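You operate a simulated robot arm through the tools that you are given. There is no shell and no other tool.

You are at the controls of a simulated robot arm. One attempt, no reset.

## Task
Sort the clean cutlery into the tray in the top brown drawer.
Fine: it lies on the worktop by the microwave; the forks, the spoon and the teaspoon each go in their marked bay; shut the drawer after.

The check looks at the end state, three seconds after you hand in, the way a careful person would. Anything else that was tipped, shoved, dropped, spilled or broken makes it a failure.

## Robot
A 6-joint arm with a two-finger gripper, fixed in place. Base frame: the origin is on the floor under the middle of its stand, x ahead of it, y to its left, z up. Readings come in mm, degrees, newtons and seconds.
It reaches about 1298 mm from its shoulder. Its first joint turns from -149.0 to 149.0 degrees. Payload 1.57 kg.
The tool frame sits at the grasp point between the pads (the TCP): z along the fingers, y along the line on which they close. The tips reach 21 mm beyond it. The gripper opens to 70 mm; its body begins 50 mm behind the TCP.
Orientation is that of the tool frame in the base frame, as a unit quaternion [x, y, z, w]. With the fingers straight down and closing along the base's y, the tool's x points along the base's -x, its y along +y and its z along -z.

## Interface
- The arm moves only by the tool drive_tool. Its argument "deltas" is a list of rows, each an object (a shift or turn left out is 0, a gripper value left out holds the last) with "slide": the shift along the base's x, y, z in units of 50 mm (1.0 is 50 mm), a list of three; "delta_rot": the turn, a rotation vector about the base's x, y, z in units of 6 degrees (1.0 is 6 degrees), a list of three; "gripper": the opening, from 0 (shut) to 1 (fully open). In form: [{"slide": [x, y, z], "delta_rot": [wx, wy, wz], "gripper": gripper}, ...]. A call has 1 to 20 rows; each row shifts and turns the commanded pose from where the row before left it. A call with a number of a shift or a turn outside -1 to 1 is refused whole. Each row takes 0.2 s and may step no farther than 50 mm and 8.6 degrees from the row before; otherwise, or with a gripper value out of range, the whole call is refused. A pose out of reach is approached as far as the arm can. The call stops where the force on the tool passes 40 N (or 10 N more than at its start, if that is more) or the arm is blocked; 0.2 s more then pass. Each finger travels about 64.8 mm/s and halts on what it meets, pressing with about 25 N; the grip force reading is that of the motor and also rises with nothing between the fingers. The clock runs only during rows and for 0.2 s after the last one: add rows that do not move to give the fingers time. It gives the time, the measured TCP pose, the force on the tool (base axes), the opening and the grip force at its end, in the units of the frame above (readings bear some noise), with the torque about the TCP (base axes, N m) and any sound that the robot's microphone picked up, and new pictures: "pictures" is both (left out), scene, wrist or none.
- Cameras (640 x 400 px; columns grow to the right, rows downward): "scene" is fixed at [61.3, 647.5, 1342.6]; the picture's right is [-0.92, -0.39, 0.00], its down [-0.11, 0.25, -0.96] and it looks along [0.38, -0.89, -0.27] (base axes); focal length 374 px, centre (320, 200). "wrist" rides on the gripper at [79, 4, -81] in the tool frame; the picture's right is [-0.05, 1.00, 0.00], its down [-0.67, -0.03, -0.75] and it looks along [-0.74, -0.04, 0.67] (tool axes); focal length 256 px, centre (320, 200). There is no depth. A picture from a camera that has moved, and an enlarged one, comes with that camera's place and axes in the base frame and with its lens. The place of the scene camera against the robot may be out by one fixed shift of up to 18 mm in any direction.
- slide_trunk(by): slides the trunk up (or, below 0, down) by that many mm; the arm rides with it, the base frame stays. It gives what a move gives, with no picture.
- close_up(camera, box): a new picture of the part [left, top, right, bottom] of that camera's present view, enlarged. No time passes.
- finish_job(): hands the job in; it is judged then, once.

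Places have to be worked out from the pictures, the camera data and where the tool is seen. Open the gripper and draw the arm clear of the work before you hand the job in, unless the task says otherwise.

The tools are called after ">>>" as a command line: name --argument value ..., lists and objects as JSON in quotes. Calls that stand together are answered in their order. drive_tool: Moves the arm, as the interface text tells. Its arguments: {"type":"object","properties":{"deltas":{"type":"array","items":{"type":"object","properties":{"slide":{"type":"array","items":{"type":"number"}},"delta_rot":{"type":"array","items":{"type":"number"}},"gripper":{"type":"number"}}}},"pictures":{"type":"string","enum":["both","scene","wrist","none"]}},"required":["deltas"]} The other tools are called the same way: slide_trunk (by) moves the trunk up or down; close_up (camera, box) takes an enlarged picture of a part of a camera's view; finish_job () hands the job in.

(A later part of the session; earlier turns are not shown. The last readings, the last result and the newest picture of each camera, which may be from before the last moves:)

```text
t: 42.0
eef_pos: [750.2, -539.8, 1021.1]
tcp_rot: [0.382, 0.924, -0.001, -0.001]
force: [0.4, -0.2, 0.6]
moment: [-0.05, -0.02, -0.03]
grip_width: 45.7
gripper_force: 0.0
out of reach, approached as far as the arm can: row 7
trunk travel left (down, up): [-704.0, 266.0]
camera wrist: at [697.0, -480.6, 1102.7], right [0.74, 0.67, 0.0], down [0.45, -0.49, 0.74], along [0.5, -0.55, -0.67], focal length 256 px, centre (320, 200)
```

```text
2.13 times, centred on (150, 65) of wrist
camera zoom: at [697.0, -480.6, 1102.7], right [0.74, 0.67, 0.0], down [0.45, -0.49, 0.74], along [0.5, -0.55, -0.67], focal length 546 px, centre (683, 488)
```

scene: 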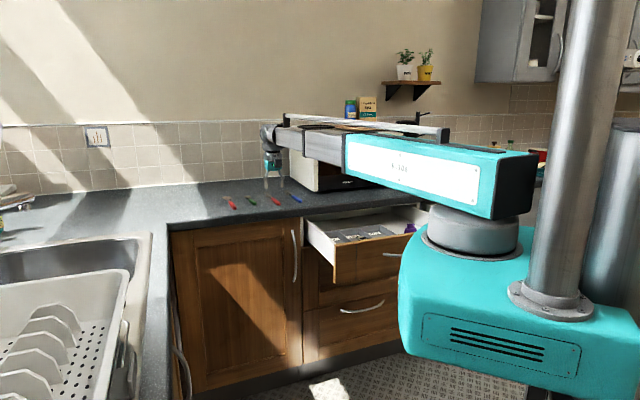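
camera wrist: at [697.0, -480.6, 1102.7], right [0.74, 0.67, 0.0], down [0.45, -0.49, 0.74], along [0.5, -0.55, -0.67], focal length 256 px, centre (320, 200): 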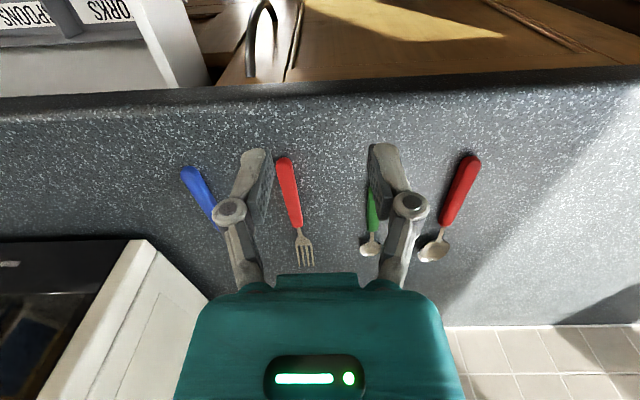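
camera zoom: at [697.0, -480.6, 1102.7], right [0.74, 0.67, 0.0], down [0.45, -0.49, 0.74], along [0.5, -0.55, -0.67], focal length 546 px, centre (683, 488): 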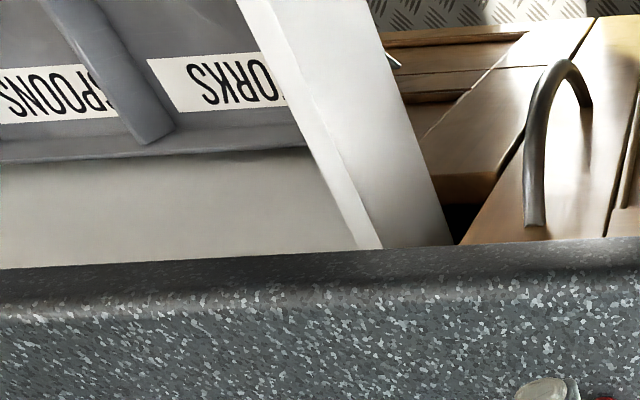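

Triangulating the two views puts the red fork's handle from about (772,-615) to (848,-687), its top at z≈914, lying nearly along the drawer direction. In the tray, the FORKS bay is centred near u≈-72, with its floor at z≈766 and back wall at v≈903. I'll hover over the red fork's handle first.

>>> drive_tool --deltas '[{"slide": [0.47, -0.807, 0]}, {"slide": [0.47, -0.807, 0]}, {"slide": [0.47, -0.807, 0]}, {}]' --pictures "both"

```text
t: 43.0
eef_pos: [820.2, -659.5, 1021.4]
tcp_rot: [0.382, 0.924, -0.001, -0.001]
force: [-0.4, -0.1, 0.0]
moment: [-0.02, -0.02, 0.01]
grip_width: 45.8
gripper_force: 0.0
trunk travel left (down, up): [-704.0, 266.0]
camera wrist: at [767.6, -600.0, 1102.6], right [0.74, 0.67, 0.0], down [0.45, -0.49, 0.74], along [0.5, -0.55, -0.67], focal length 256 px, centre (320, 200)
```

scene: 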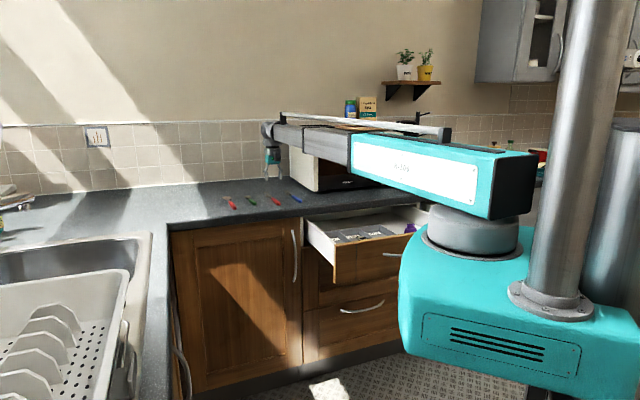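
wrist: 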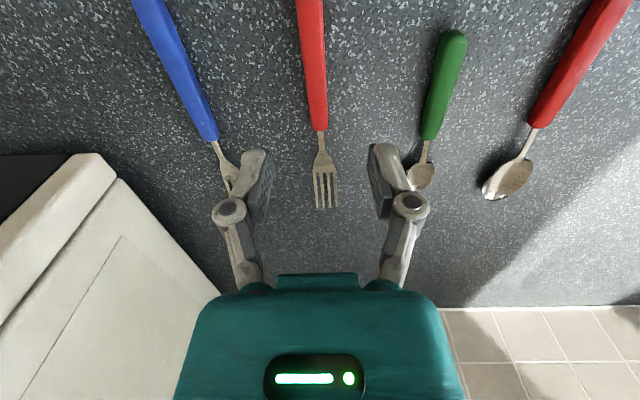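

The fork handle's centreline is about 3 mm to the −u side of the TCP. I'll correct that with a 1° yaw and then lower the trunk 85 mm, leaving the tips near the handle's top.

>>> drive_tool --deltas '[{"slide": [-0.04, -0.04, 0], "delta_rot": [0, 0, 0.18]}, {}]' --pictures "none"

>>> slide_trunk --by -85

>>> close_up --camera "wrist" --box '[160, 60, 480, 260]'

>>> close_up --camera "scene" --box '[210, 110, 330, 230]'

```text
t: 43.6
eef_pos: [818.6, -661.7, 1021.3]
tcp_rot: [0.373, 0.928, -0.001, 0.001]
force: [-0.1, -0.6, 0.1]
moment: [0.02, 0.02, 0.0]
grip_width: 45.5
gripper_force: 0.0
trunk travel left (down, up): [-704.0, 266.0]
```

```text
t: 44.8
eef_pos: [818.1, -660.5, 937.6]
tcp_rot: [0.373, 0.928, -0.001, -0.001]
force: [0.7, 0.3, 0.6]
moment: [0.04, 0.06, 0.03]
grip_width: 45.5
gripper_force: 0.1
trunk travel left (down, up): [-619.0, 351.0]
```

```text
2.00 times, centred on (320, 160) of wrist
camera zoom: at [764.2, -602.2, 1017.8], right [0.73, 0.68, 0.0], down [0.46, -0.49, 0.74], along [0.51, -0.54, -0.67], focal length 512 px, centre (320, 280)
```

zoom: 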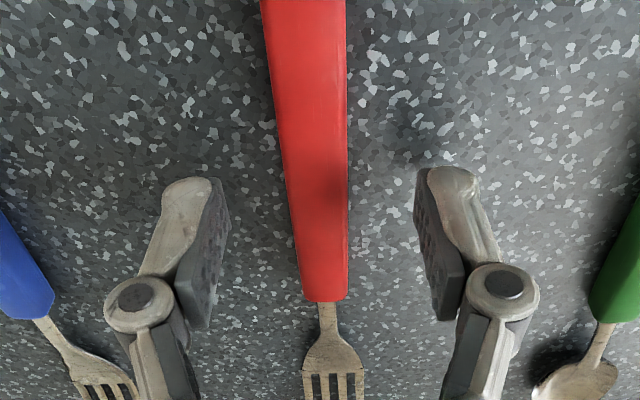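

```text
3.33 times, centred on (270, 170) of scene
camera zoom: at [61.3, 647.5, 1342.6], right [-0.92, -0.39, 0.0], down [-0.11, 0.25, -0.96], along [0.38, -0.89, -0.27], focal length 1245 px, centre (487, 300)
```

zoom: 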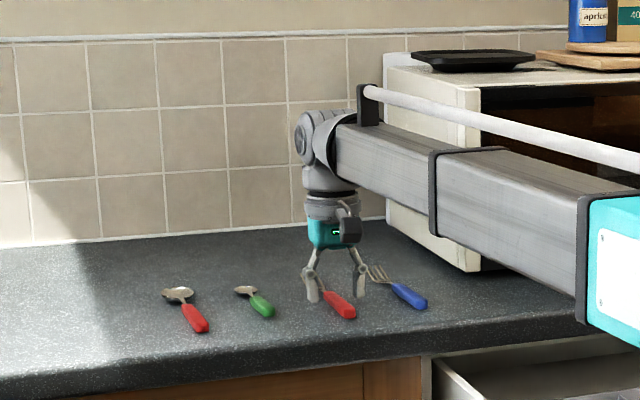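

The fork handle is centred between the fingers. I'll lower another 8 mm and then 3 mm, watching the force.

>>> slide_trunk --by -8

>>> slide_trunk --by -3

>>> close_up --camera "wrist" --box '[160, 60, 480, 260]'

>>> close_up --camera "scene" --box '[270, 170, 330, 208]'

```text
t: 45.4
eef_pos: [817.5, -660.0, 930.2]
tcp_rot: [0.373, 0.928, -0.001, 0.0]
force: [0.0, -0.6, 0.3]
moment: [0.0, -0.02, -0.01]
grip_width: 45.4
gripper_force: 0.1
trunk travel left (down, up): [-611.0, 359.0]
```

```text
t: 45.9
eef_pos: [819.1, -660.1, 926.5]
tcp_rot: [0.372, 0.928, 0.0, 0.0]
force: [3.2, -3.1, 11.6]
moment: [0.02, -0.12, -0.05]
grip_width: 46.6
gripper_force: 4.4
trunk travel left (down, up): [-608.0, 362.0]
```

```text
2.00 times, centred on (320, 160) of wrist
camera zoom: at [764.2, -602.1, 1007.3], right [0.73, 0.68, 0.0], down [0.46, -0.49, 0.75], along [0.51, -0.55, -0.67], focal length 512 px, centre (320, 280)
```

zoom: 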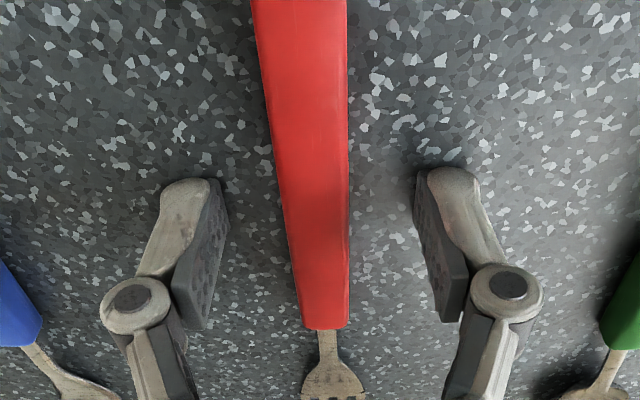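

```text
10.53 times, centred on (300, 189) of scene
camera zoom: at [61.3, 647.5, 1342.6], right [-0.92, -0.39, 0.0], down [-0.11, 0.25, -0.96], along [0.38, -0.89, -0.27], focal length 3932 px, centre (530, 316)
```

zoom: 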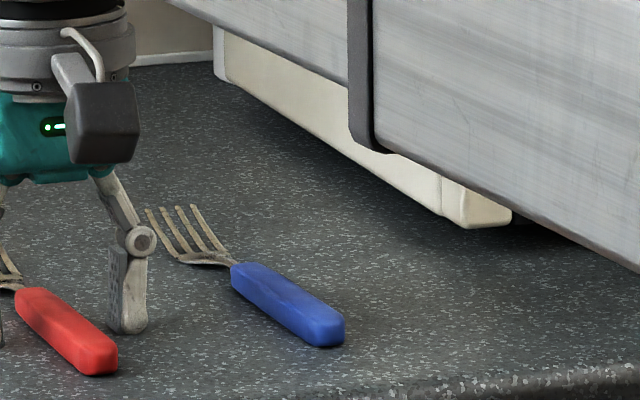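

The tips touched the worktop at TCP z≈926.5 (force 11.6 N), so the worktop is at about z≈905.5. I'll rise 1.5 mm and close on the handle.

>>> slide_trunk --by 1.5

>>> drive_tool --deltas '[{"gripper": 0.0}, {}, {}, {}, {}]' --pictures "both"

```text
t: 46.4
eef_pos: [818.9, -660.9, 927.3]
tcp_rot: [0.373, 0.928, -0.001, 0.0]
force: [0.1, 0.0, 0.3]
moment: [-0.02, 0.01, -0.03]
grip_width: 45.3
gripper_force: 0.0
trunk travel left (down, up): [-609.0, 361.0]
```

```text
t: 47.6
eef_pos: [817.5, -658.7, 930.6]
tcp_rot: [0.373, 0.928, -0.001, 0.001]
force: [4.4, -0.8, 28.8]
moment: [0.18, -0.04, 0.0]
grip_width: 14.4
gripper_force: 25.3
trunk travel left (down, up): [-609.0, 361.0]
camera wrist: at [762.6, -600.8, 1010.9], right [0.73, 0.68, 0.0], down [0.46, -0.48, 0.75], along [0.51, -0.55, -0.67], focal length 256 px, centre (320, 200)
```

scene: 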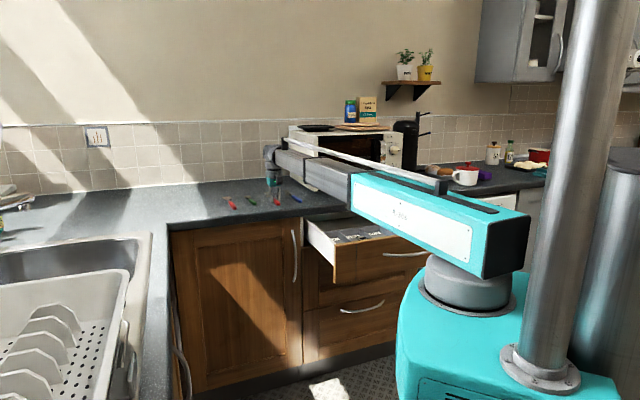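
wrist: 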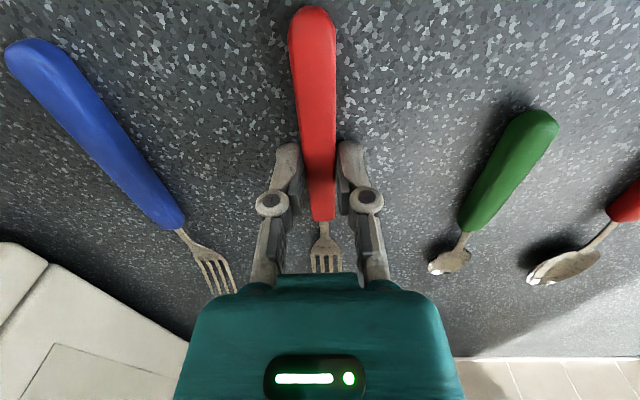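

The fork is gripped at 14.4 mm. The tips extend a few mm as they close, pressing the worktop at 29 N, so next time I'll start about 4 mm higher. Lifting now.

>>> slide_trunk --by 30

>>> slide_trunk --by 70

>>> close_up --camera "wrist" --box '[0, 0, 640, 400]'

>>> close_up --camera "scene" --box '[210, 110, 330, 230]'

```text
t: 48.3
eef_pos: [819.0, -660.5, 958.3]
tcp_rot: [0.372, 0.928, -0.001, -0.001]
force: [0.2, 0.2, -0.7]
moment: [0.02, -0.02, 0.01]
grip_width: 13.8
gripper_force: 24.7
trunk travel left (down, up): [-639.0, 331.0]
```

```text
t: 49.4
eef_pos: [819.4, -661.2, 1026.8]
tcp_rot: [0.373, 0.928, 0.0, 0.001]
force: [-0.2, -0.4, -0.1]
moment: [0.03, 0.01, -0.01]
grip_width: 14.0
gripper_force: 25.4
trunk travel left (down, up): [-709.0, 261.0]
```

```text
1.00 times, centred on (320, 200) of wrist (not enlarged: the box is as wide or as high as the picture)
camera zoom: at [764.4, -602.4, 1108.0], right [0.73, 0.68, 0.0], down [0.46, -0.49, 0.74], along [0.51, -0.54, -0.67], focal length 256 px, centre (320, 200)
```

zoom: 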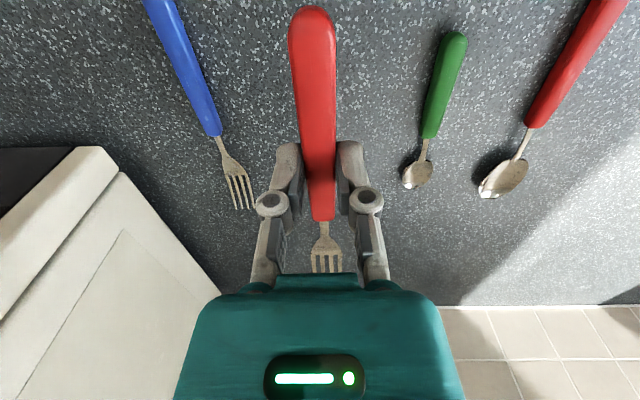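

```text
3.33 times, centred on (270, 170) of scene
camera zoom: at [61.3, 647.5, 1342.6], right [-0.92, -0.39, 0.0], down [-0.11, 0.25, -0.96], along [0.38, -0.89, -0.27], focal length 1245 px, centre (487, 300)
```

zoom: 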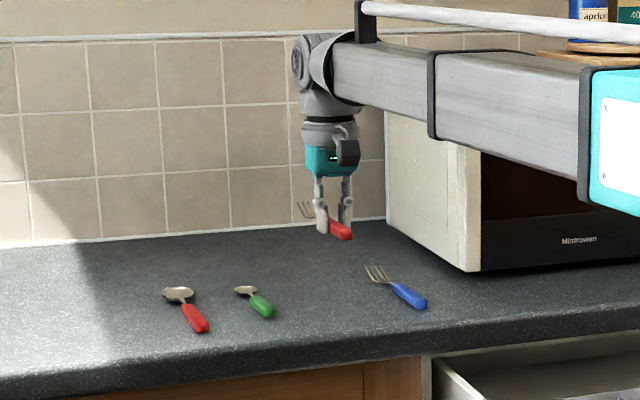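

The fork is lifted level and secure. I'll carry it back over the open drawer to look straight at the FORKS bay before lowering.

>>> drive_tool --deltas '[{"slide": [-0.5, 0.177, 0]}, {"slide": [-0.896, 0.318, 0]}, {"slide": [-0.896, 0.318, 0]}, {"slide": [-0.896, 0.318, 0]}, {"slide": [-0.896, 0.318, 0]}, {"slide": [-0.896, 0.318, 0]}, {"slide": [-0.896, 0.318, 0]}, {"slide": [-0.896, 0.318, 0]}, {"slide": [-0.896, 0.318, 0]}, {"slide": [-0.39, 0.14, 0], "delta_rot": [0, 0, -0.18]}, {}]' --pictures "both"

>>> close_up --camera "wrist" --box '[160, 0, 480, 200]'

```text
t: 51.8
eef_pos: [414.2, -518.3, 1026.7]
tcp_rot: [0.382, 0.924, -0.001, -0.001]
force: [0.2, 0.1, 0.4]
moment: [0.02, 0.04, 0.0]
grip_width: 14.1
gripper_force: 25.2
trunk travel left (down, up): [-709.0, 261.0]
camera wrist: at [361.4, -458.6, 1108.3], right [0.74, 0.67, 0.0], down [0.45, -0.49, 0.74], along [0.5, -0.55, -0.67], focal length 256 px, centre (320, 200)
```

scene: 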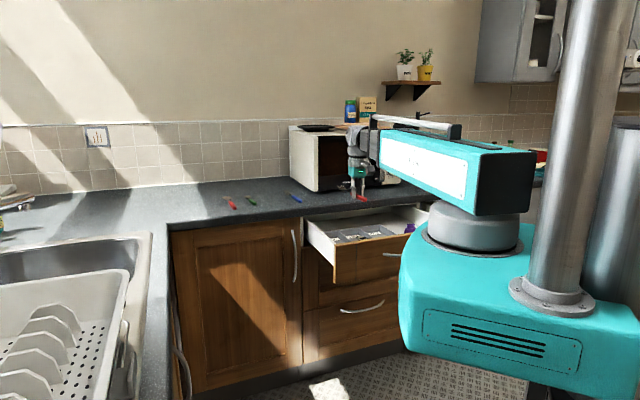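
wrist: 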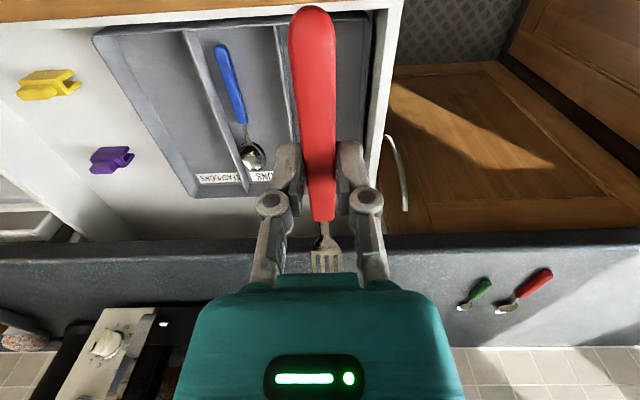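

```text
2.00 times, centred on (320, 100) of wrist
camera zoom: at [361.4, -458.6, 1108.3], right [0.74, 0.67, 0.0], down [0.45, -0.49, 0.74], along [0.5, -0.55, -0.67], focal length 512 px, centre (320, 400)
```

zoom: 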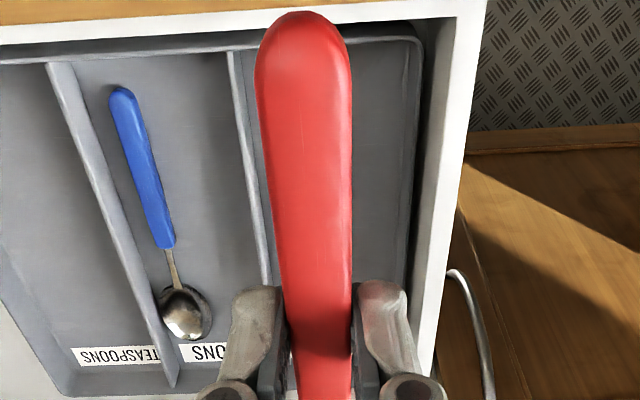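

Now the whole tray is visible: its front rim is at v≈650 and back wall at ≈903, with the FORKS bay spanning about u -116 to -27, and TEASPOONS the left bay. I'll place this fork on the left side of the FORKS bay (u≈-92, v≈748) to leave room for the second one.

>>> drive_tool --deltas '[{"slide": [0.497, -0.757, 0]}, {"slide": [0.497, -0.757, 0]}, {}]' --pictures "none"

>>> slide_trunk --by -150

>>> close_up --camera "wrist" --box '[160, 0, 480, 250]'

>>> close_up --camera "scene" --box '[300, 150, 440, 283]'

```text
t: 52.6
eef_pos: [465.1, -593.5, 1028.3]
tcp_rot: [0.382, 0.924, -0.001, -0.001]
force: [-0.4, 0.3, -1.5]
moment: [0.03, 0.03, 0.0]
grip_width: 14.1
gripper_force: 25.2
trunk travel left (down, up): [-709.0, 261.0]
```

```text
t: 54.4
eef_pos: [464.8, -593.1, 877.4]
tcp_rot: [0.382, 0.924, -0.001, 0.001]
force: [-0.6, -0.5, -0.6]
moment: [-0.01, 0.02, 0.03]
grip_width: 13.9
gripper_force: 24.9
trunk travel left (down, up): [-559.0, 411.0]
```

```text
1.60 times, centred on (320, 125) of wrist
camera zoom: at [411.4, -534.7, 958.3], right [0.74, 0.67, 0.0], down [0.45, -0.49, 0.74], along [0.5, -0.55, -0.67], focal length 410 px, centre (320, 320)
```

zoom: 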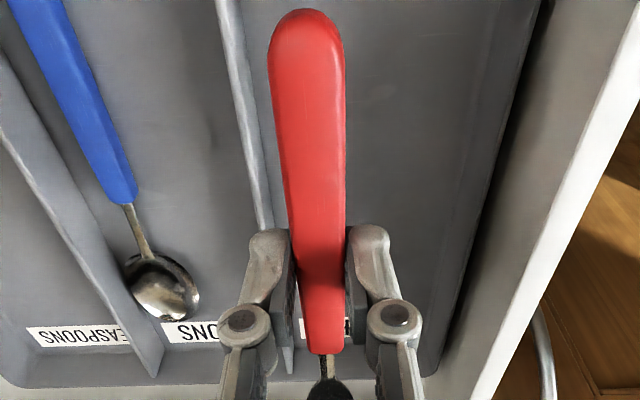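

```text
3.01 times, centred on (370, 216) of scene
camera zoom: at [61.3, 647.5, 1342.6], right [-0.92, -0.39, 0.0], down [-0.11, 0.25, -0.96], along [0.38, -0.89, -0.27], focal length 1124 px, centre (170, 150)
```

zoom: 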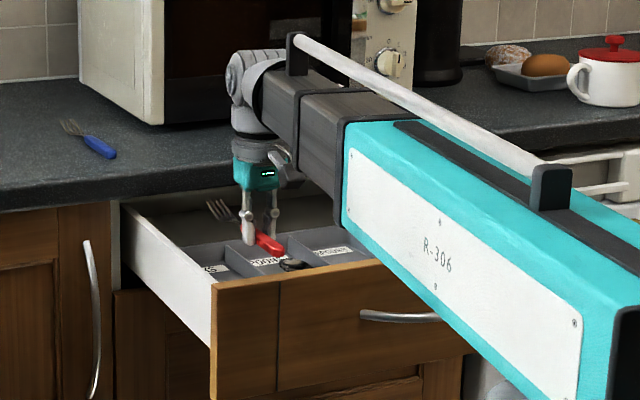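

The fork lines up over the FORKS bay, right of the divider. I'll lower 70 mm more and check.

>>> slide_trunk --by -68

>>> close_up --camera "wrist" --box '[120, 0, 520, 280]'

>>> close_up --camera "scene" --box '[300, 150, 440, 283]'

```text
t: 55.4
eef_pos: [465.3, -593.4, 808.8]
tcp_rot: [0.382, 0.924, -0.001, 0.0]
force: [-0.8, 0.3, -0.9]
moment: [0.02, 0.01, 0.0]
grip_width: 14.2
gripper_force: 25.2
trunk travel left (down, up): [-491.0, 479.0]
```

```text
1.43 times, centred on (320, 140) of wrist
camera zoom: at [411.4, -534.7, 890.3], right [0.74, 0.67, 0.0], down [0.45, -0.49, 0.74], along [0.5, -0.55, -0.67], focal length 366 px, centre (320, 286)
```

zoom: 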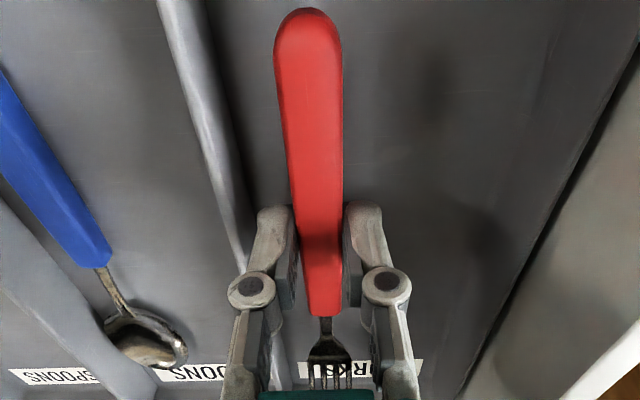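

```text
3.01 times, centred on (370, 216) of scene
camera zoom: at [61.3, 647.5, 1342.6], right [-0.92, -0.39, 0.0], down [-0.11, 0.25, -0.96], along [0.38, -0.89, -0.27], focal length 1124 px, centre (170, 150)
```

zoom: 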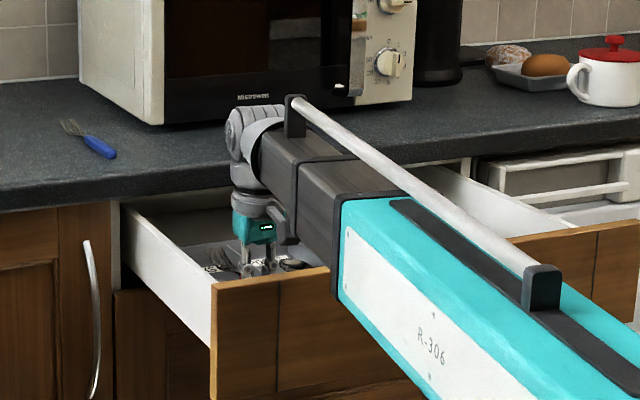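

There is clearance to the divider. I'll lower in small steps, watching for floor contact.

>>> slide_trunk --by -8

>>> slide_trunk --by -4

```text
t: 56.0
eef_pos: [464.6, -593.9, 801.4]
tcp_rot: [0.382, 0.924, 0.0, 0.0]
force: [-0.4, -0.4, -0.2]
moment: [0.01, 0.02, 0.0]
grip_width: 13.9
gripper_force: 25.6
trunk travel left (down, up): [-483.0, 487.0]
```

```text
t: 56.5
eef_pos: [464.8, -593.7, 798.3]
tcp_rot: [0.382, 0.924, -0.001, 0.0]
force: [0.6, -0.7, -0.5]
moment: [0.03, -0.01, -0.02]
grip_width: 13.9
gripper_force: 24.8
trunk travel left (down, up): [-479.0, 491.0]
```

No contact yet at z≈798. I'll go down 3 mm more, twice.

>>> slide_trunk --by -3

>>> slide_trunk --by -2

```text
t: 57.0
eef_pos: [463.9, -594.3, 794.5]
tcp_rot: [0.382, 0.924, -0.001, -0.001]
force: [-0.4, -0.8, -0.2]
moment: [0.03, 0.04, 0.0]
grip_width: 14.2
gripper_force: 24.7
trunk travel left (down, up): [-476.0, 494.0]
```

```text
t: 57.6
eef_pos: [464.7, -594.9, 792.3]
tcp_rot: [0.382, 0.924, -0.001, -0.001]
force: [-0.2, 0.0, -0.4]
moment: [-0.01, -0.02, 0.03]
grip_width: 14.1
gripper_force: 24.7
trunk travel left (down, up): [-474.0, 496.0]
```

Still no contact, so I'll go down a little further.

>>> slide_trunk --by -2

>>> slide_trunk --by -2

>>> close_up --camera "wrist" --box '[120, 0, 520, 280]'

```text
t: 58.1
eef_pos: [464.7, -593.3, 791.6]
tcp_rot: [0.382, 0.924, -0.001, 0.0]
force: [0.4, -0.3, -0.9]
moment: [0.06, 0.02, -0.01]
grip_width: 14.0
gripper_force: 24.7
trunk travel left (down, up): [-472.0, 498.0]
```

```text
t: 58.6
eef_pos: [464.5, -594.0, 789.6]
tcp_rot: [0.382, 0.924, 0.0, 0.001]
force: [-0.1, -1.0, 12.0]
moment: [-0.21, -0.28, 0.05]
grip_width: 14.4
gripper_force: 24.6
trunk travel left (down, up): [-470.0, 500.0]
```

```text
1.43 times, centred on (320, 140) of wrist
camera zoom: at [411.1, -534.3, 870.0], right [0.74, 0.67, 0.0], down [0.45, -0.49, 0.75], along [0.5, -0.55, -0.67], focal length 366 px, centre (320, 286)
```

zoom: 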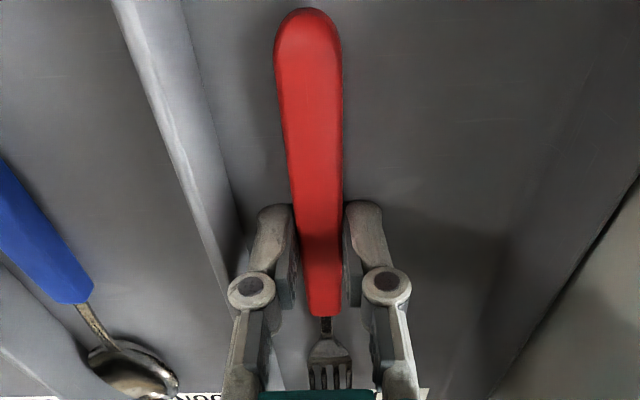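

Floor contact at TCP z≈789.6. I'll rise 1 mm and open slightly, to about 23 mm, to release the fork.

>>> slide_trunk --by 1

>>> drive_tool --deltas '[{"gripper": 0.33}, {}, {}]' --pictures "wrist"

```text
t: 59.1
eef_pos: [464.2, -592.8, 789.1]
tcp_rot: [0.382, 0.924, -0.001, 0.0]
force: [0.6, -0.3, 2.0]
moment: [-0.12, -0.07, 0.01]
grip_width: 13.9
gripper_force: 25.0
trunk travel left (down, up): [-471.0, 499.0]
```

```text
t: 59.9
eef_pos: [464.4, -593.4, 789.6]
tcp_rot: [0.382, 0.924, -0.001, 0.0]
force: [0.9, 0.5, -0.1]
moment: [0.0, -0.01, -0.01]
grip_width: 23.0
gripper_force: 0.1
trunk travel left (down, up): [-471.0, 499.0]
camera wrist: at [411.4, -534.7, 870.3], right [0.74, 0.67, 0.0], down [0.45, -0.49, 0.74], along [0.5, -0.55, -0.67], focal length 256 px, centre (320, 200)
```

wrist: 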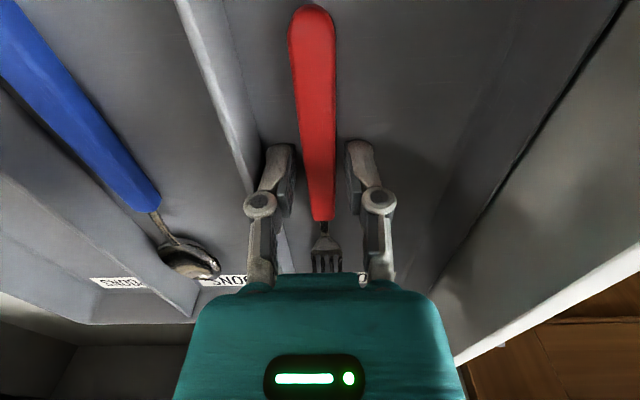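

Released and the fork lies in the bay. I'll lift straight up 235 mm and check.

>>> slide_trunk --by 60

>>> slide_trunk --by 175

>>> close_up --camera "wrist" --box '[0, 0, 640, 400]'

```text
t: 60.9
eef_pos: [464.7, -594.3, 851.2]
tcp_rot: [0.381, 0.925, -0.001, 0.0]
force: [1.1, 0.3, -0.8]
moment: [-0.03, 0.0, -0.02]
grip_width: 23.0
gripper_force: 0.2
trunk travel left (down, up): [-531.0, 439.0]
```

```text
t: 62.9
eef_pos: [465.3, -593.7, 1025.6]
tcp_rot: [0.383, 0.924, -0.001, 0.0]
force: [0.1, -0.3, -1.2]
moment: [-0.02, 0.01, -0.03]
grip_width: 22.9
gripper_force: 0.0
trunk travel left (down, up): [-706.0, 264.0]
```

```text
1.00 times, centred on (320, 200) of wrist (not enlarged: the box is as wide or as high as the picture)
camera zoom: at [411.5, -534.7, 1105.2], right [0.74, 0.67, 0.0], down [0.45, -0.49, 0.74], along [0.5, -0.55, -0.67], focal length 256 px, centre (320, 200)
```

zoom: 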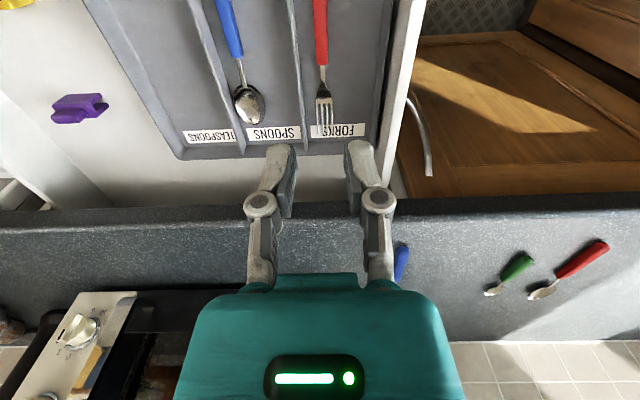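

The red fork sits well inside the FORKS bay. Next I'll hover over the blue fork at about (758,-733).

>>> drive_tool --deltas '[{"slide": [0.837, -0.397, 0], "gripper": 0.6}, {"slide": [0.837, -0.397, 0]}, {"slide": [0.837, -0.397, 0]}, {"slide": [0.837, -0.397, 0]}, {"slide": [0.837, -0.397, 0]}, {"slide": [0.837, -0.397, 0]}, {"slide": [0.837, -0.397, 0]}, {}]' --pictures "both"

>>> close_up --camera "wrist" --box '[200, 0, 440, 150]'

```text
t: 64.7
eef_pos: [758.0, -730.9, 1025.0]
tcp_rot: [0.382, 0.924, -0.001, -0.001]
force: [-0.5, 0.6, -0.2]
moment: [-0.02, -0.02, 0.0]
grip_width: 42.0
gripper_force: 0.0
trunk travel left (down, up): [-706.0, 264.0]
camera wrist: at [704.2, -672.7, 1105.2], right [0.74, 0.67, 0.0], down [0.45, -0.49, 0.74], along [0.5, -0.55, -0.67], focal length 256 px, centre (320, 200)
```

scene: 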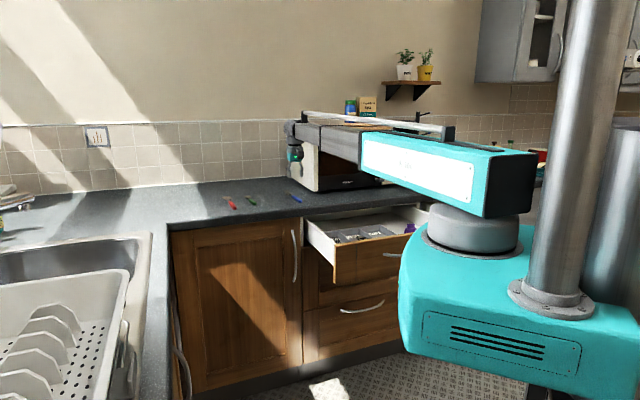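
wrist: 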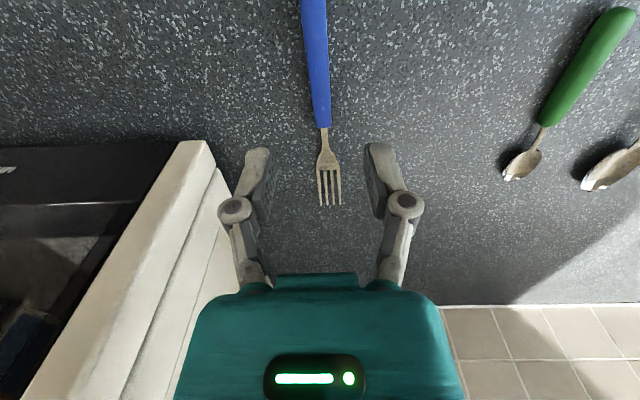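

```text
2.67 times, centred on (320, 75) of wrist
camera zoom: at [704.2, -672.7, 1105.2], right [0.74, 0.67, 0.0], down [0.45, -0.49, 0.74], along [0.5, -0.55, -0.67], focal length 683 px, centre (320, 533)
```

zoom: 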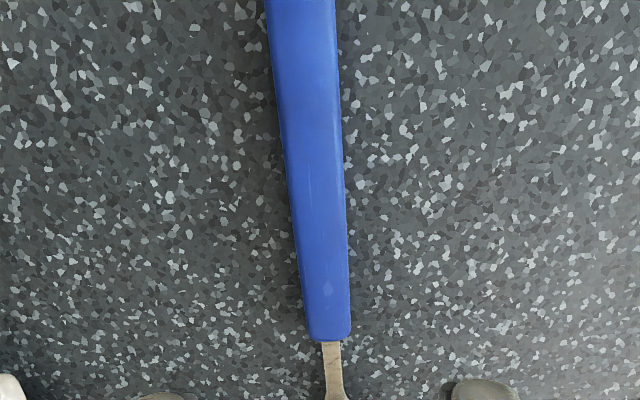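

The blue fork's handle centreline is about 2 mm off and rotated 2.4°. I'll correct both and lower the trunk 90 mm.

>>> drive_tool --deltas '[{"slide": [-0.027, -0.03, 0], "delta_rot": [0, 0, 0.4]}, {}]' --pictures "none"

>>> slide_trunk --by -85

>>> close_up --camera "wrist" --box '[160, 60, 480, 260]'

```text
t: 65.3
eef_pos: [757.0, -734.7, 1023.7]
tcp_rot: [0.362, 0.932, -0.001, 0.0]
force: [-0.9, -0.5, -0.9]
moment: [-0.03, -0.04, 0.02]
grip_width: 42.0
gripper_force: 0.1
trunk travel left (down, up): [-706.0, 264.0]
```

```text
t: 66.5
eef_pos: [756.6, -734.8, 938.4]
tcp_rot: [0.363, 0.932, 0.0, 0.0]
force: [-1.1, 0.3, 0.3]
moment: [0.0, -0.01, 0.0]
grip_width: 42.0
gripper_force: 0.0
trunk travel left (down, up): [-621.0, 349.0]
```

```text
2.00 times, centred on (320, 160) of wrist
camera zoom: at [700.3, -677.2, 1020.3], right [0.71, 0.7, 0.0], down [0.47, -0.48, 0.74], along [0.52, -0.53, -0.67], focal length 512 px, centre (320, 280)
```

zoom: 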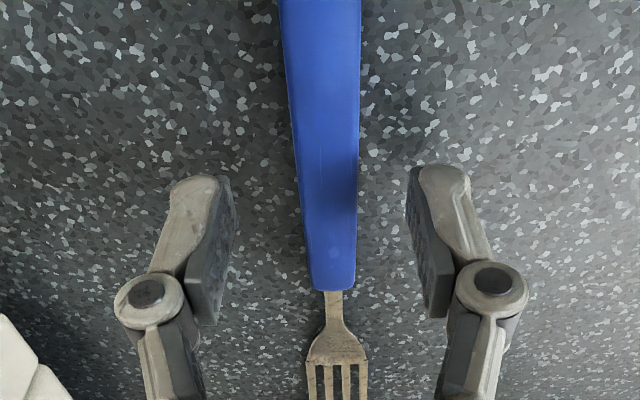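

The handle is about 2 mm toward +u, so I'll nudge, lower 7 mm and close.

>>> drive_tool --deltas '[{"slide": [0.022, 0.022, 0]}, {}]' --pictures "none"

>>> slide_trunk --by -7

>>> drive_tool --deltas '[{"gripper": 0.0}, {}, {}, {}, {}]' --pictures "wrist"

```text
t: 67.1
eef_pos: [757.3, -732.2, 940.0]
tcp_rot: [0.363, 0.932, -0.001, 0.0]
force: [-0.4, -0.3, 0.3]
moment: [0.01, 0.0, 0.0]
grip_width: 41.9
gripper_force: 0.0
trunk travel left (down, up): [-621.0, 349.0]
```

```text
t: 67.7
eef_pos: [757.3, -733.0, 932.1]
tcp_rot: [0.362, 0.932, -0.001, -0.001]
force: [0.1, 0.2, 0.5]
moment: [0.0, 0.0, 0.01]
grip_width: 42.2
gripper_force: 0.2
trunk travel left (down, up): [-614.0, 356.0]
```

```text
t: 68.8
eef_pos: [757.1, -733.4, 933.2]
tcp_rot: [0.363, 0.932, -0.001, -0.001]
force: [-0.6, 0.6, 1.0]
moment: [0.02, -0.02, 0.02]
grip_width: 14.1
gripper_force: 25.7
trunk travel left (down, up): [-614.0, 356.0]
camera wrist: at [701.8, -676.5, 1013.3], right [0.71, 0.7, 0.0], down [0.47, -0.48, 0.74], along [0.52, -0.53, -0.67], focal length 256 px, centre (320, 200)
```

wrist: 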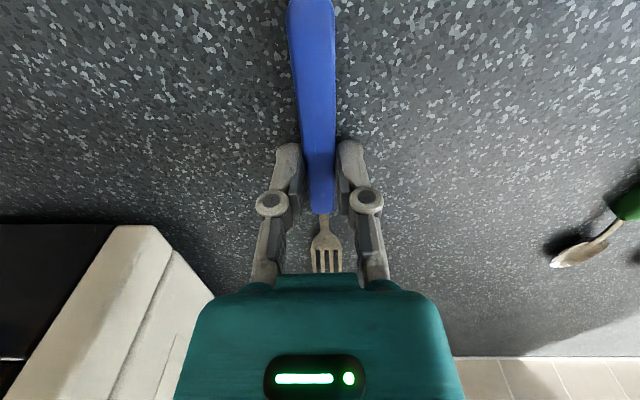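

Clean grip with no worktop pressing: 14.1 mm at 25.7 N. I'll lift 95 mm.

>>> slide_trunk --by 95

>>> close_up --camera "wrist" --box '[0, 0, 640, 400]'

```text
t: 70.1
eef_pos: [758.0, -734.2, 1027.5]
tcp_rot: [0.362, 0.932, -0.001, 0.0]
force: [-0.8, 0.5, -1.4]
moment: [0.03, 0.03, 0.02]
grip_width: 13.9
gripper_force: 25.3
trunk travel left (down, up): [-709.0, 261.0]
```

```text
1.00 times, centred on (320, 200) of wrist (not enlarged: the box is as wide or as high as the picture)
camera zoom: at [702.0, -676.6, 1108.1], right [0.71, 0.7, 0.0], down [0.47, -0.48, 0.74], along [0.52, -0.53, -0.67], focal length 256 px, centre (320, 200)
```

zoom: 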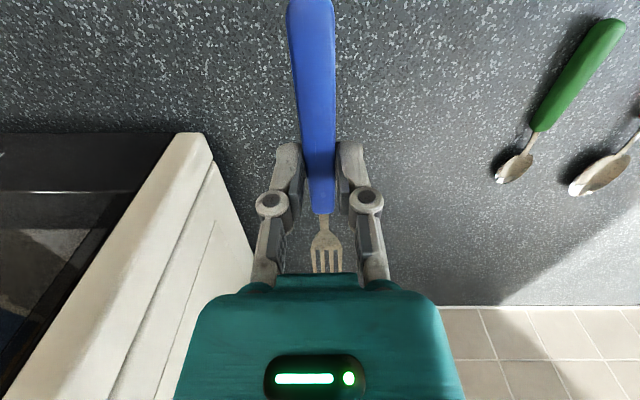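

The fork is lifted. I'll carry it over the right half of the FORKS bay at (u≈-57, v≈748), squaring the yaw.

>>> drive_tool --deltas '[{"slide": [-0.4, 0.245, 0]}, {"slide": [-0.769, 0.47, 0]}, {"slide": [-0.769, 0.47, 0]}, {"slide": [-0.769, 0.47, 0]}, {"slide": [-0.769, 0.47, 0]}, {"slide": [-0.769, 0.47, 0], "delta_rot": [0, 0, -0.2]}, {"slide": [-0.769, 0.47, 0], "delta_rot": [0, 0, -0.2]}, {"slide": [-0.366, 0.225, 0]}, {}]' --pictures "wrist"

```text
t: 72.1
eef_pos: [487.2, -569.9, 1028.3]
tcp_rot: [0.382, 0.924, -0.001, 0.0]
force: [-0.1, 0.5, -0.9]
moment: [0.01, 0.0, 0.0]
grip_width: 14.0
gripper_force: 24.3
trunk travel left (down, up): [-709.0, 261.0]
camera wrist: at [434.2, -511.2, 1108.2], right [0.74, 0.67, 0.0], down [0.45, -0.49, 0.74], along [0.5, -0.55, -0.67], focal length 256 px, centre (320, 200)
```

wrist: 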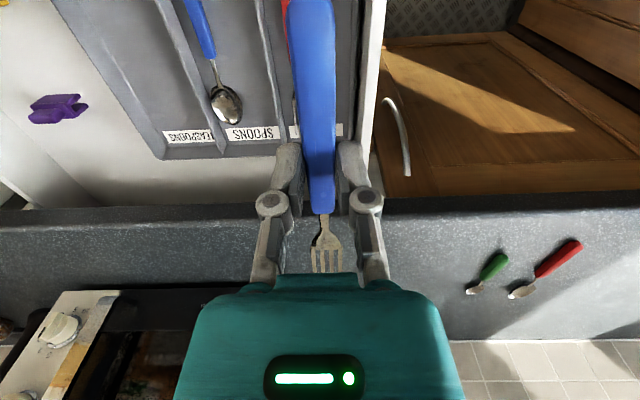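

Now lower 200 mm and check clearances to the drawer side and the first fork.

>>> slide_trunk --by -200

>>> close_up --camera "wrist" --box '[120, 0, 520, 280]'

>>> close_up --camera "wrist" --box '[0, 0, 640, 400]'

>>> close_up --camera "scene" --box '[310, 180, 410, 250]'

```text
t: 74.3
eef_pos: [487.8, -569.7, 827.2]
tcp_rot: [0.382, 0.924, -0.001, 0.0]
force: [-0.5, 0.6, -0.1]
moment: [0.02, 0.0, 0.0]
grip_width: 13.8
gripper_force: 24.6
trunk travel left (down, up): [-509.0, 461.0]
```

```text
1.43 times, centred on (320, 140) of wrist
camera zoom: at [434.3, -511.1, 908.3], right [0.74, 0.67, 0.0], down [0.45, -0.49, 0.74], along [0.5, -0.55, -0.67], focal length 366 px, centre (320, 286)
```

zoom: 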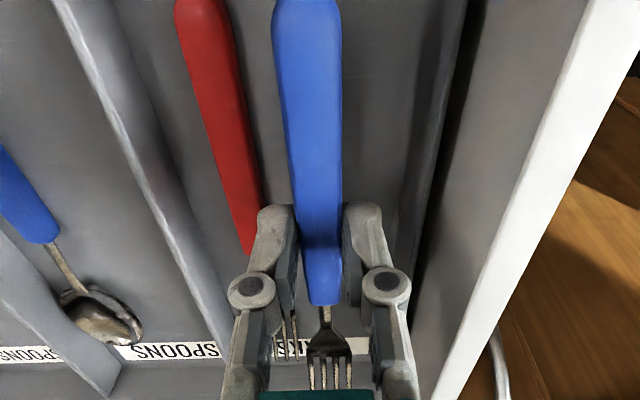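

```text
1.00 times, centred on (320, 200) of wrist (not enlarged: the box is as wide or as high as the picture)
camera zoom: at [434.3, -511.1, 908.3], right [0.74, 0.67, 0.0], down [0.45, -0.49, 0.74], along [0.5, -0.55, -0.67], focal length 256 px, centre (320, 200)
```

zoom: 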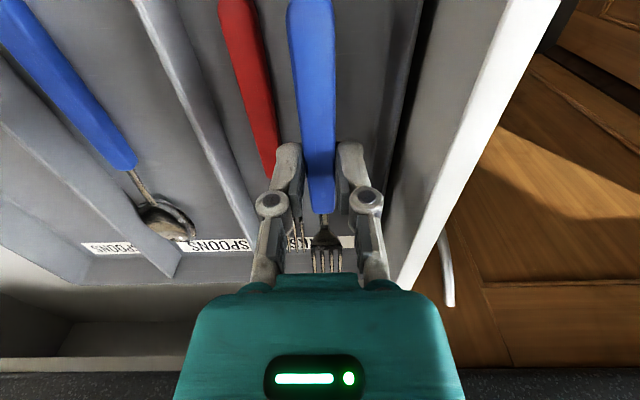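

```text
5.71 times, centred on (360, 215) of scene
camera zoom: at [61.3, 647.5, 1342.6], right [-0.92, -0.39, 0.0], down [-0.11, 0.25, -0.96], along [0.38, -0.89, -0.27], focal length 2135 px, centre (91, 114)
```

zoom: 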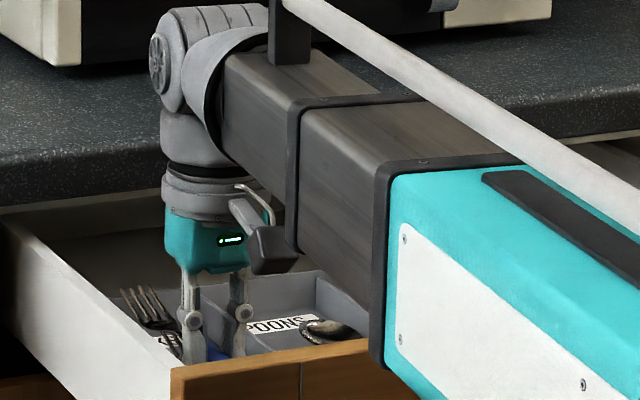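

The wall's inner top edge works out to u≈-13.5, z≈837, so the gripper body clears it. I'll lower to TCP z≈797 in steps.

>>> slide_trunk --by -22

>>> slide_trunk --by -7

>>> close_up --camera "wrist" --box '[120, 0, 520, 280]'

```text
t: 75.0
eef_pos: [487.7, -571.6, 805.5]
tcp_rot: [0.381, 0.924, -0.001, -0.001]
force: [0.4, 0.2, -0.2]
moment: [0.03, 0.03, -0.02]
grip_width: 13.8
gripper_force: 25.7
trunk travel left (down, up): [-487.0, 483.0]
```

```text
t: 75.5
eef_pos: [487.6, -570.1, 800.0]
tcp_rot: [0.382, 0.924, 0.0, 0.0]
force: [-0.3, -0.7, 0.2]
moment: [0.0, 0.05, 0.0]
grip_width: 13.9
gripper_force: 25.4
trunk travel left (down, up): [-480.0, 490.0]
```

```text
1.43 times, centred on (320, 140) of wrist
camera zoom: at [434.3, -511.1, 879.2], right [0.74, 0.67, 0.0], down [0.45, -0.49, 0.74], along [0.5, -0.55, -0.67], focal length 366 px, centre (320, 286)
```

zoom: 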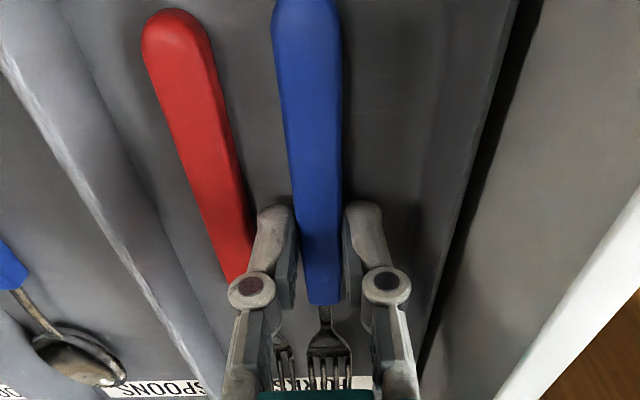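

The forks lie side by side with about a 6 mm gap to the finger. I'll lower 5 mm more and open just enough to release.

>>> slide_trunk --by -5

>>> drive_tool --deltas '[{"gripper": 0.29}, {}, {}]' --pictures "wrist"

```text
t: 76.1
eef_pos: [488.0, -570.9, 794.1]
tcp_rot: [0.382, 0.924, 0.0, -0.001]
force: [-0.3, 0.2, -0.1]
moment: [0.05, -0.02, 0.0]
grip_width: 13.9
gripper_force: 24.9
trunk travel left (down, up): [-475.0, 495.0]
```

```text
t: 76.9
eef_pos: [488.1, -569.6, 793.4]
tcp_rot: [0.382, 0.924, -0.001, -0.001]
force: [0.3, -0.5, -0.6]
moment: [0.0, 0.01, -0.03]
grip_width: 20.4
gripper_force: 0.0
trunk travel left (down, up): [-475.0, 495.0]
camera wrist: at [434.3, -511.1, 874.3], right [0.74, 0.67, 0.0], down [0.45, -0.49, 0.74], along [0.5, -0.55, -0.67], focal length 256 px, centre (320, 200)
```

wrist: 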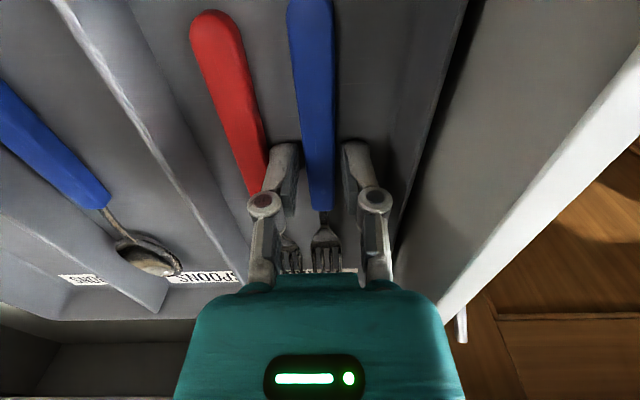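

Released. I'll lift straight up 235 mm and check both forks.

>>> slide_trunk --by 60

>>> slide_trunk --by 172

>>> close_up --camera "wrist" --box '[0, 0, 640, 400]'

```text
t: 77.9
eef_pos: [487.9, -570.3, 854.5]
tcp_rot: [0.382, 0.924, 0.0, 0.0]
force: [0.1, 0.3, 0.1]
moment: [0.02, -0.01, 0.01]
grip_width: 20.3
gripper_force: 0.1
trunk travel left (down, up): [-535.0, 435.0]
```

```text
t: 79.8
eef_pos: [486.5, -570.1, 1025.4]
tcp_rot: [0.382, 0.924, -0.001, -0.001]
force: [-0.2, 0.0, -0.1]
moment: [0.03, 0.0, -0.04]
grip_width: 20.4
gripper_force: 0.0
trunk travel left (down, up): [-707.0, 263.0]
```

```text
1.00 times, centred on (320, 200) of wrist (not enlarged: the box is as wide or as high as the picture)
camera zoom: at [434.4, -511.1, 1106.2], right [0.74, 0.67, 0.0], down [0.45, -0.49, 0.74], along [0.5, -0.55, -0.67], focal length 256 px, centre (320, 200)
```

zoom: 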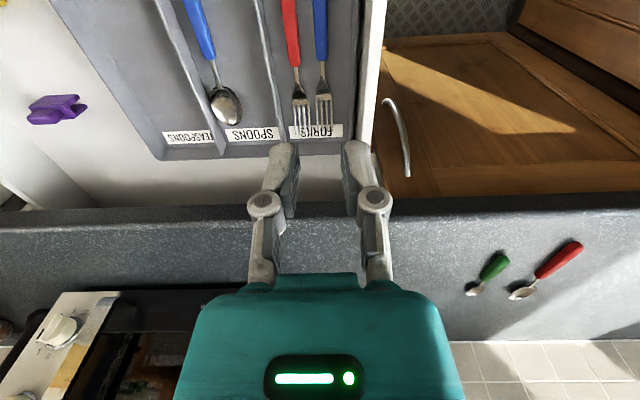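

Both forks lie in the FORKS bay. Next I'll hover over the red spoon's handle near (946,-538).

>>> drive_tool --deltas '[{"slide": [0.5, 0.035, 0], "gripper": 0.6}, {"slide": [0.918, 0.064, 0]}, {"slide": [0.918, 0.064, 0]}, {"slide": [0.918, 0.064, 0]}, {"slide": [0.918, 0.064, 0]}, {"slide": [0.918, 0.064, 0]}, {"slide": [0.918, 0.064, 0]}, {"slide": [0.918, 0.064, 0]}, {"slide": [0.918, 0.064, 0]}, {"slide": [0.918, 0.064, 0]}, {"slide": [0.418, 0.029, 0]}, {}]' --pictures "both"

>>> close_up --camera "wrist" --box '[200, 0, 440, 150]'

```text
t: 82.4
eef_pos: [949.1, -535.3, 1025.8]
tcp_rot: [0.382, 0.924, 0.0, 0.0]
force: [-0.5, 0.3, 0.8]
moment: [-0.02, 0.0, 0.0]
grip_width: 42.0
gripper_force: 0.1
trunk travel left (down, up): [-707.0, 263.0]
camera wrist: at [896.1, -477.1, 1106.2], right [0.74, 0.67, 0.0], down [0.45, -0.49, 0.74], along [0.5, -0.55, -0.67], focal length 256 px, centre (320, 200)
```

scene: 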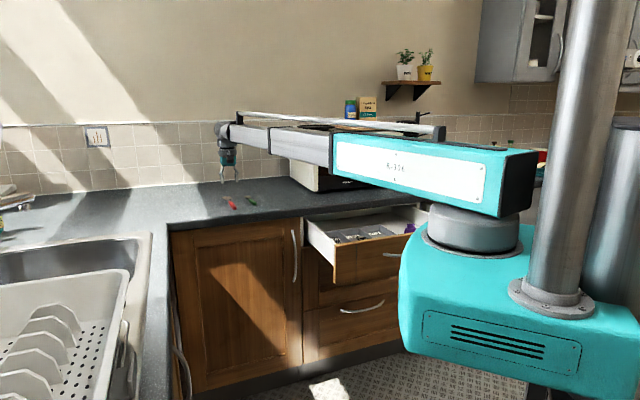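
wrist: 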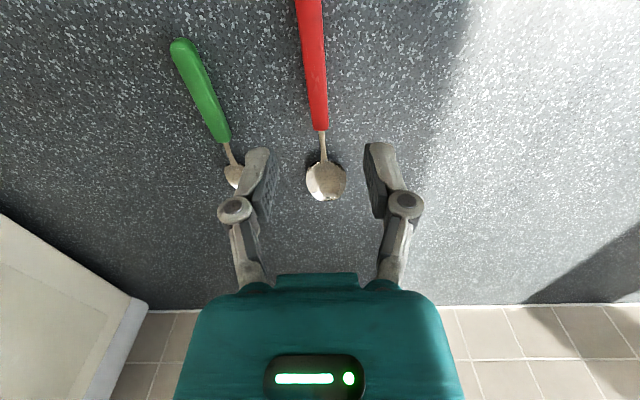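

```text
2.67 times, centred on (320, 75) of wrist
camera zoom: at [896.1, -477.1, 1106.2], right [0.74, 0.67, 0.0], down [0.45, -0.49, 0.74], along [0.5, -0.55, -0.67], focal length 683 px, centre (320, 533)
```

zoom: 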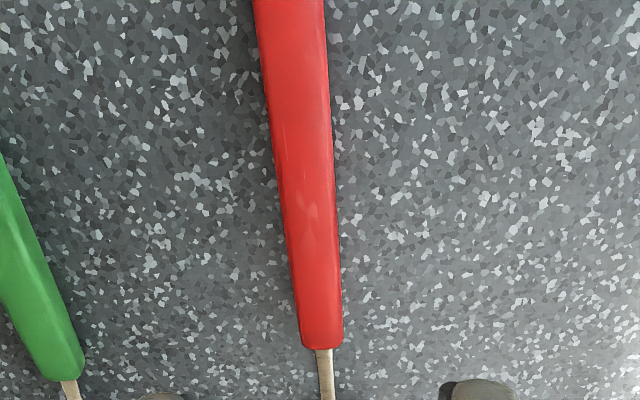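

The spoon's handle line is about 4 mm to −u and 2.2° rotated. I'll correct it and lower 85 mm for a check.

>>> drive_tool --deltas '[{"slide": [-0.05, -0.055, 0], "delta_rot": [0, 0, 0.37]}, {}]' --pictures "none"

>>> slide_trunk --by -85

>>> close_up --camera "wrist" --box '[160, 60, 480, 260]'

```text
t: 83.0
eef_pos: [945.7, -540.8, 1026.4]
tcp_rot: [0.364, 0.931, -0.001, -0.001]
force: [0.4, 0.1, -0.1]
moment: [0.0, -0.01, 0.01]
grip_width: 42.2
gripper_force: 0.1
trunk travel left (down, up): [-707.0, 263.0]
```

```text
t: 84.2
eef_pos: [946.0, -539.5, 940.2]
tcp_rot: [0.364, 0.932, -0.001, -0.001]
force: [-0.4, 0.2, -0.3]
moment: [0.02, 0.03, 0.04]
grip_width: 42.1
gripper_force: 0.1
trunk travel left (down, up): [-622.0, 348.0]
```

```text
2.00 times, centred on (320, 160) of wrist
camera zoom: at [890.7, -482.7, 1021.3], right [0.72, 0.7, 0.0], down [0.47, -0.48, 0.74], along [0.52, -0.53, -0.67], focal length 512 px, centre (320, 280)
```

zoom: 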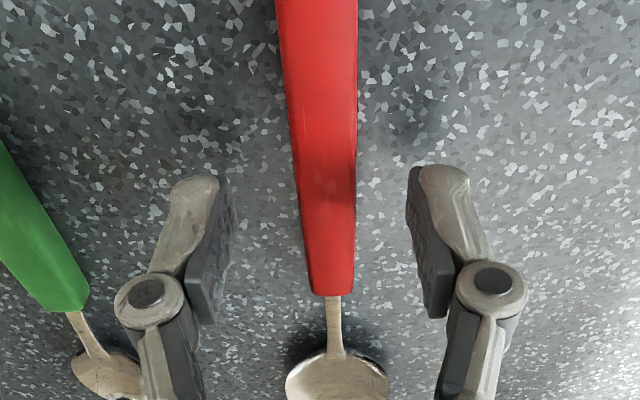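

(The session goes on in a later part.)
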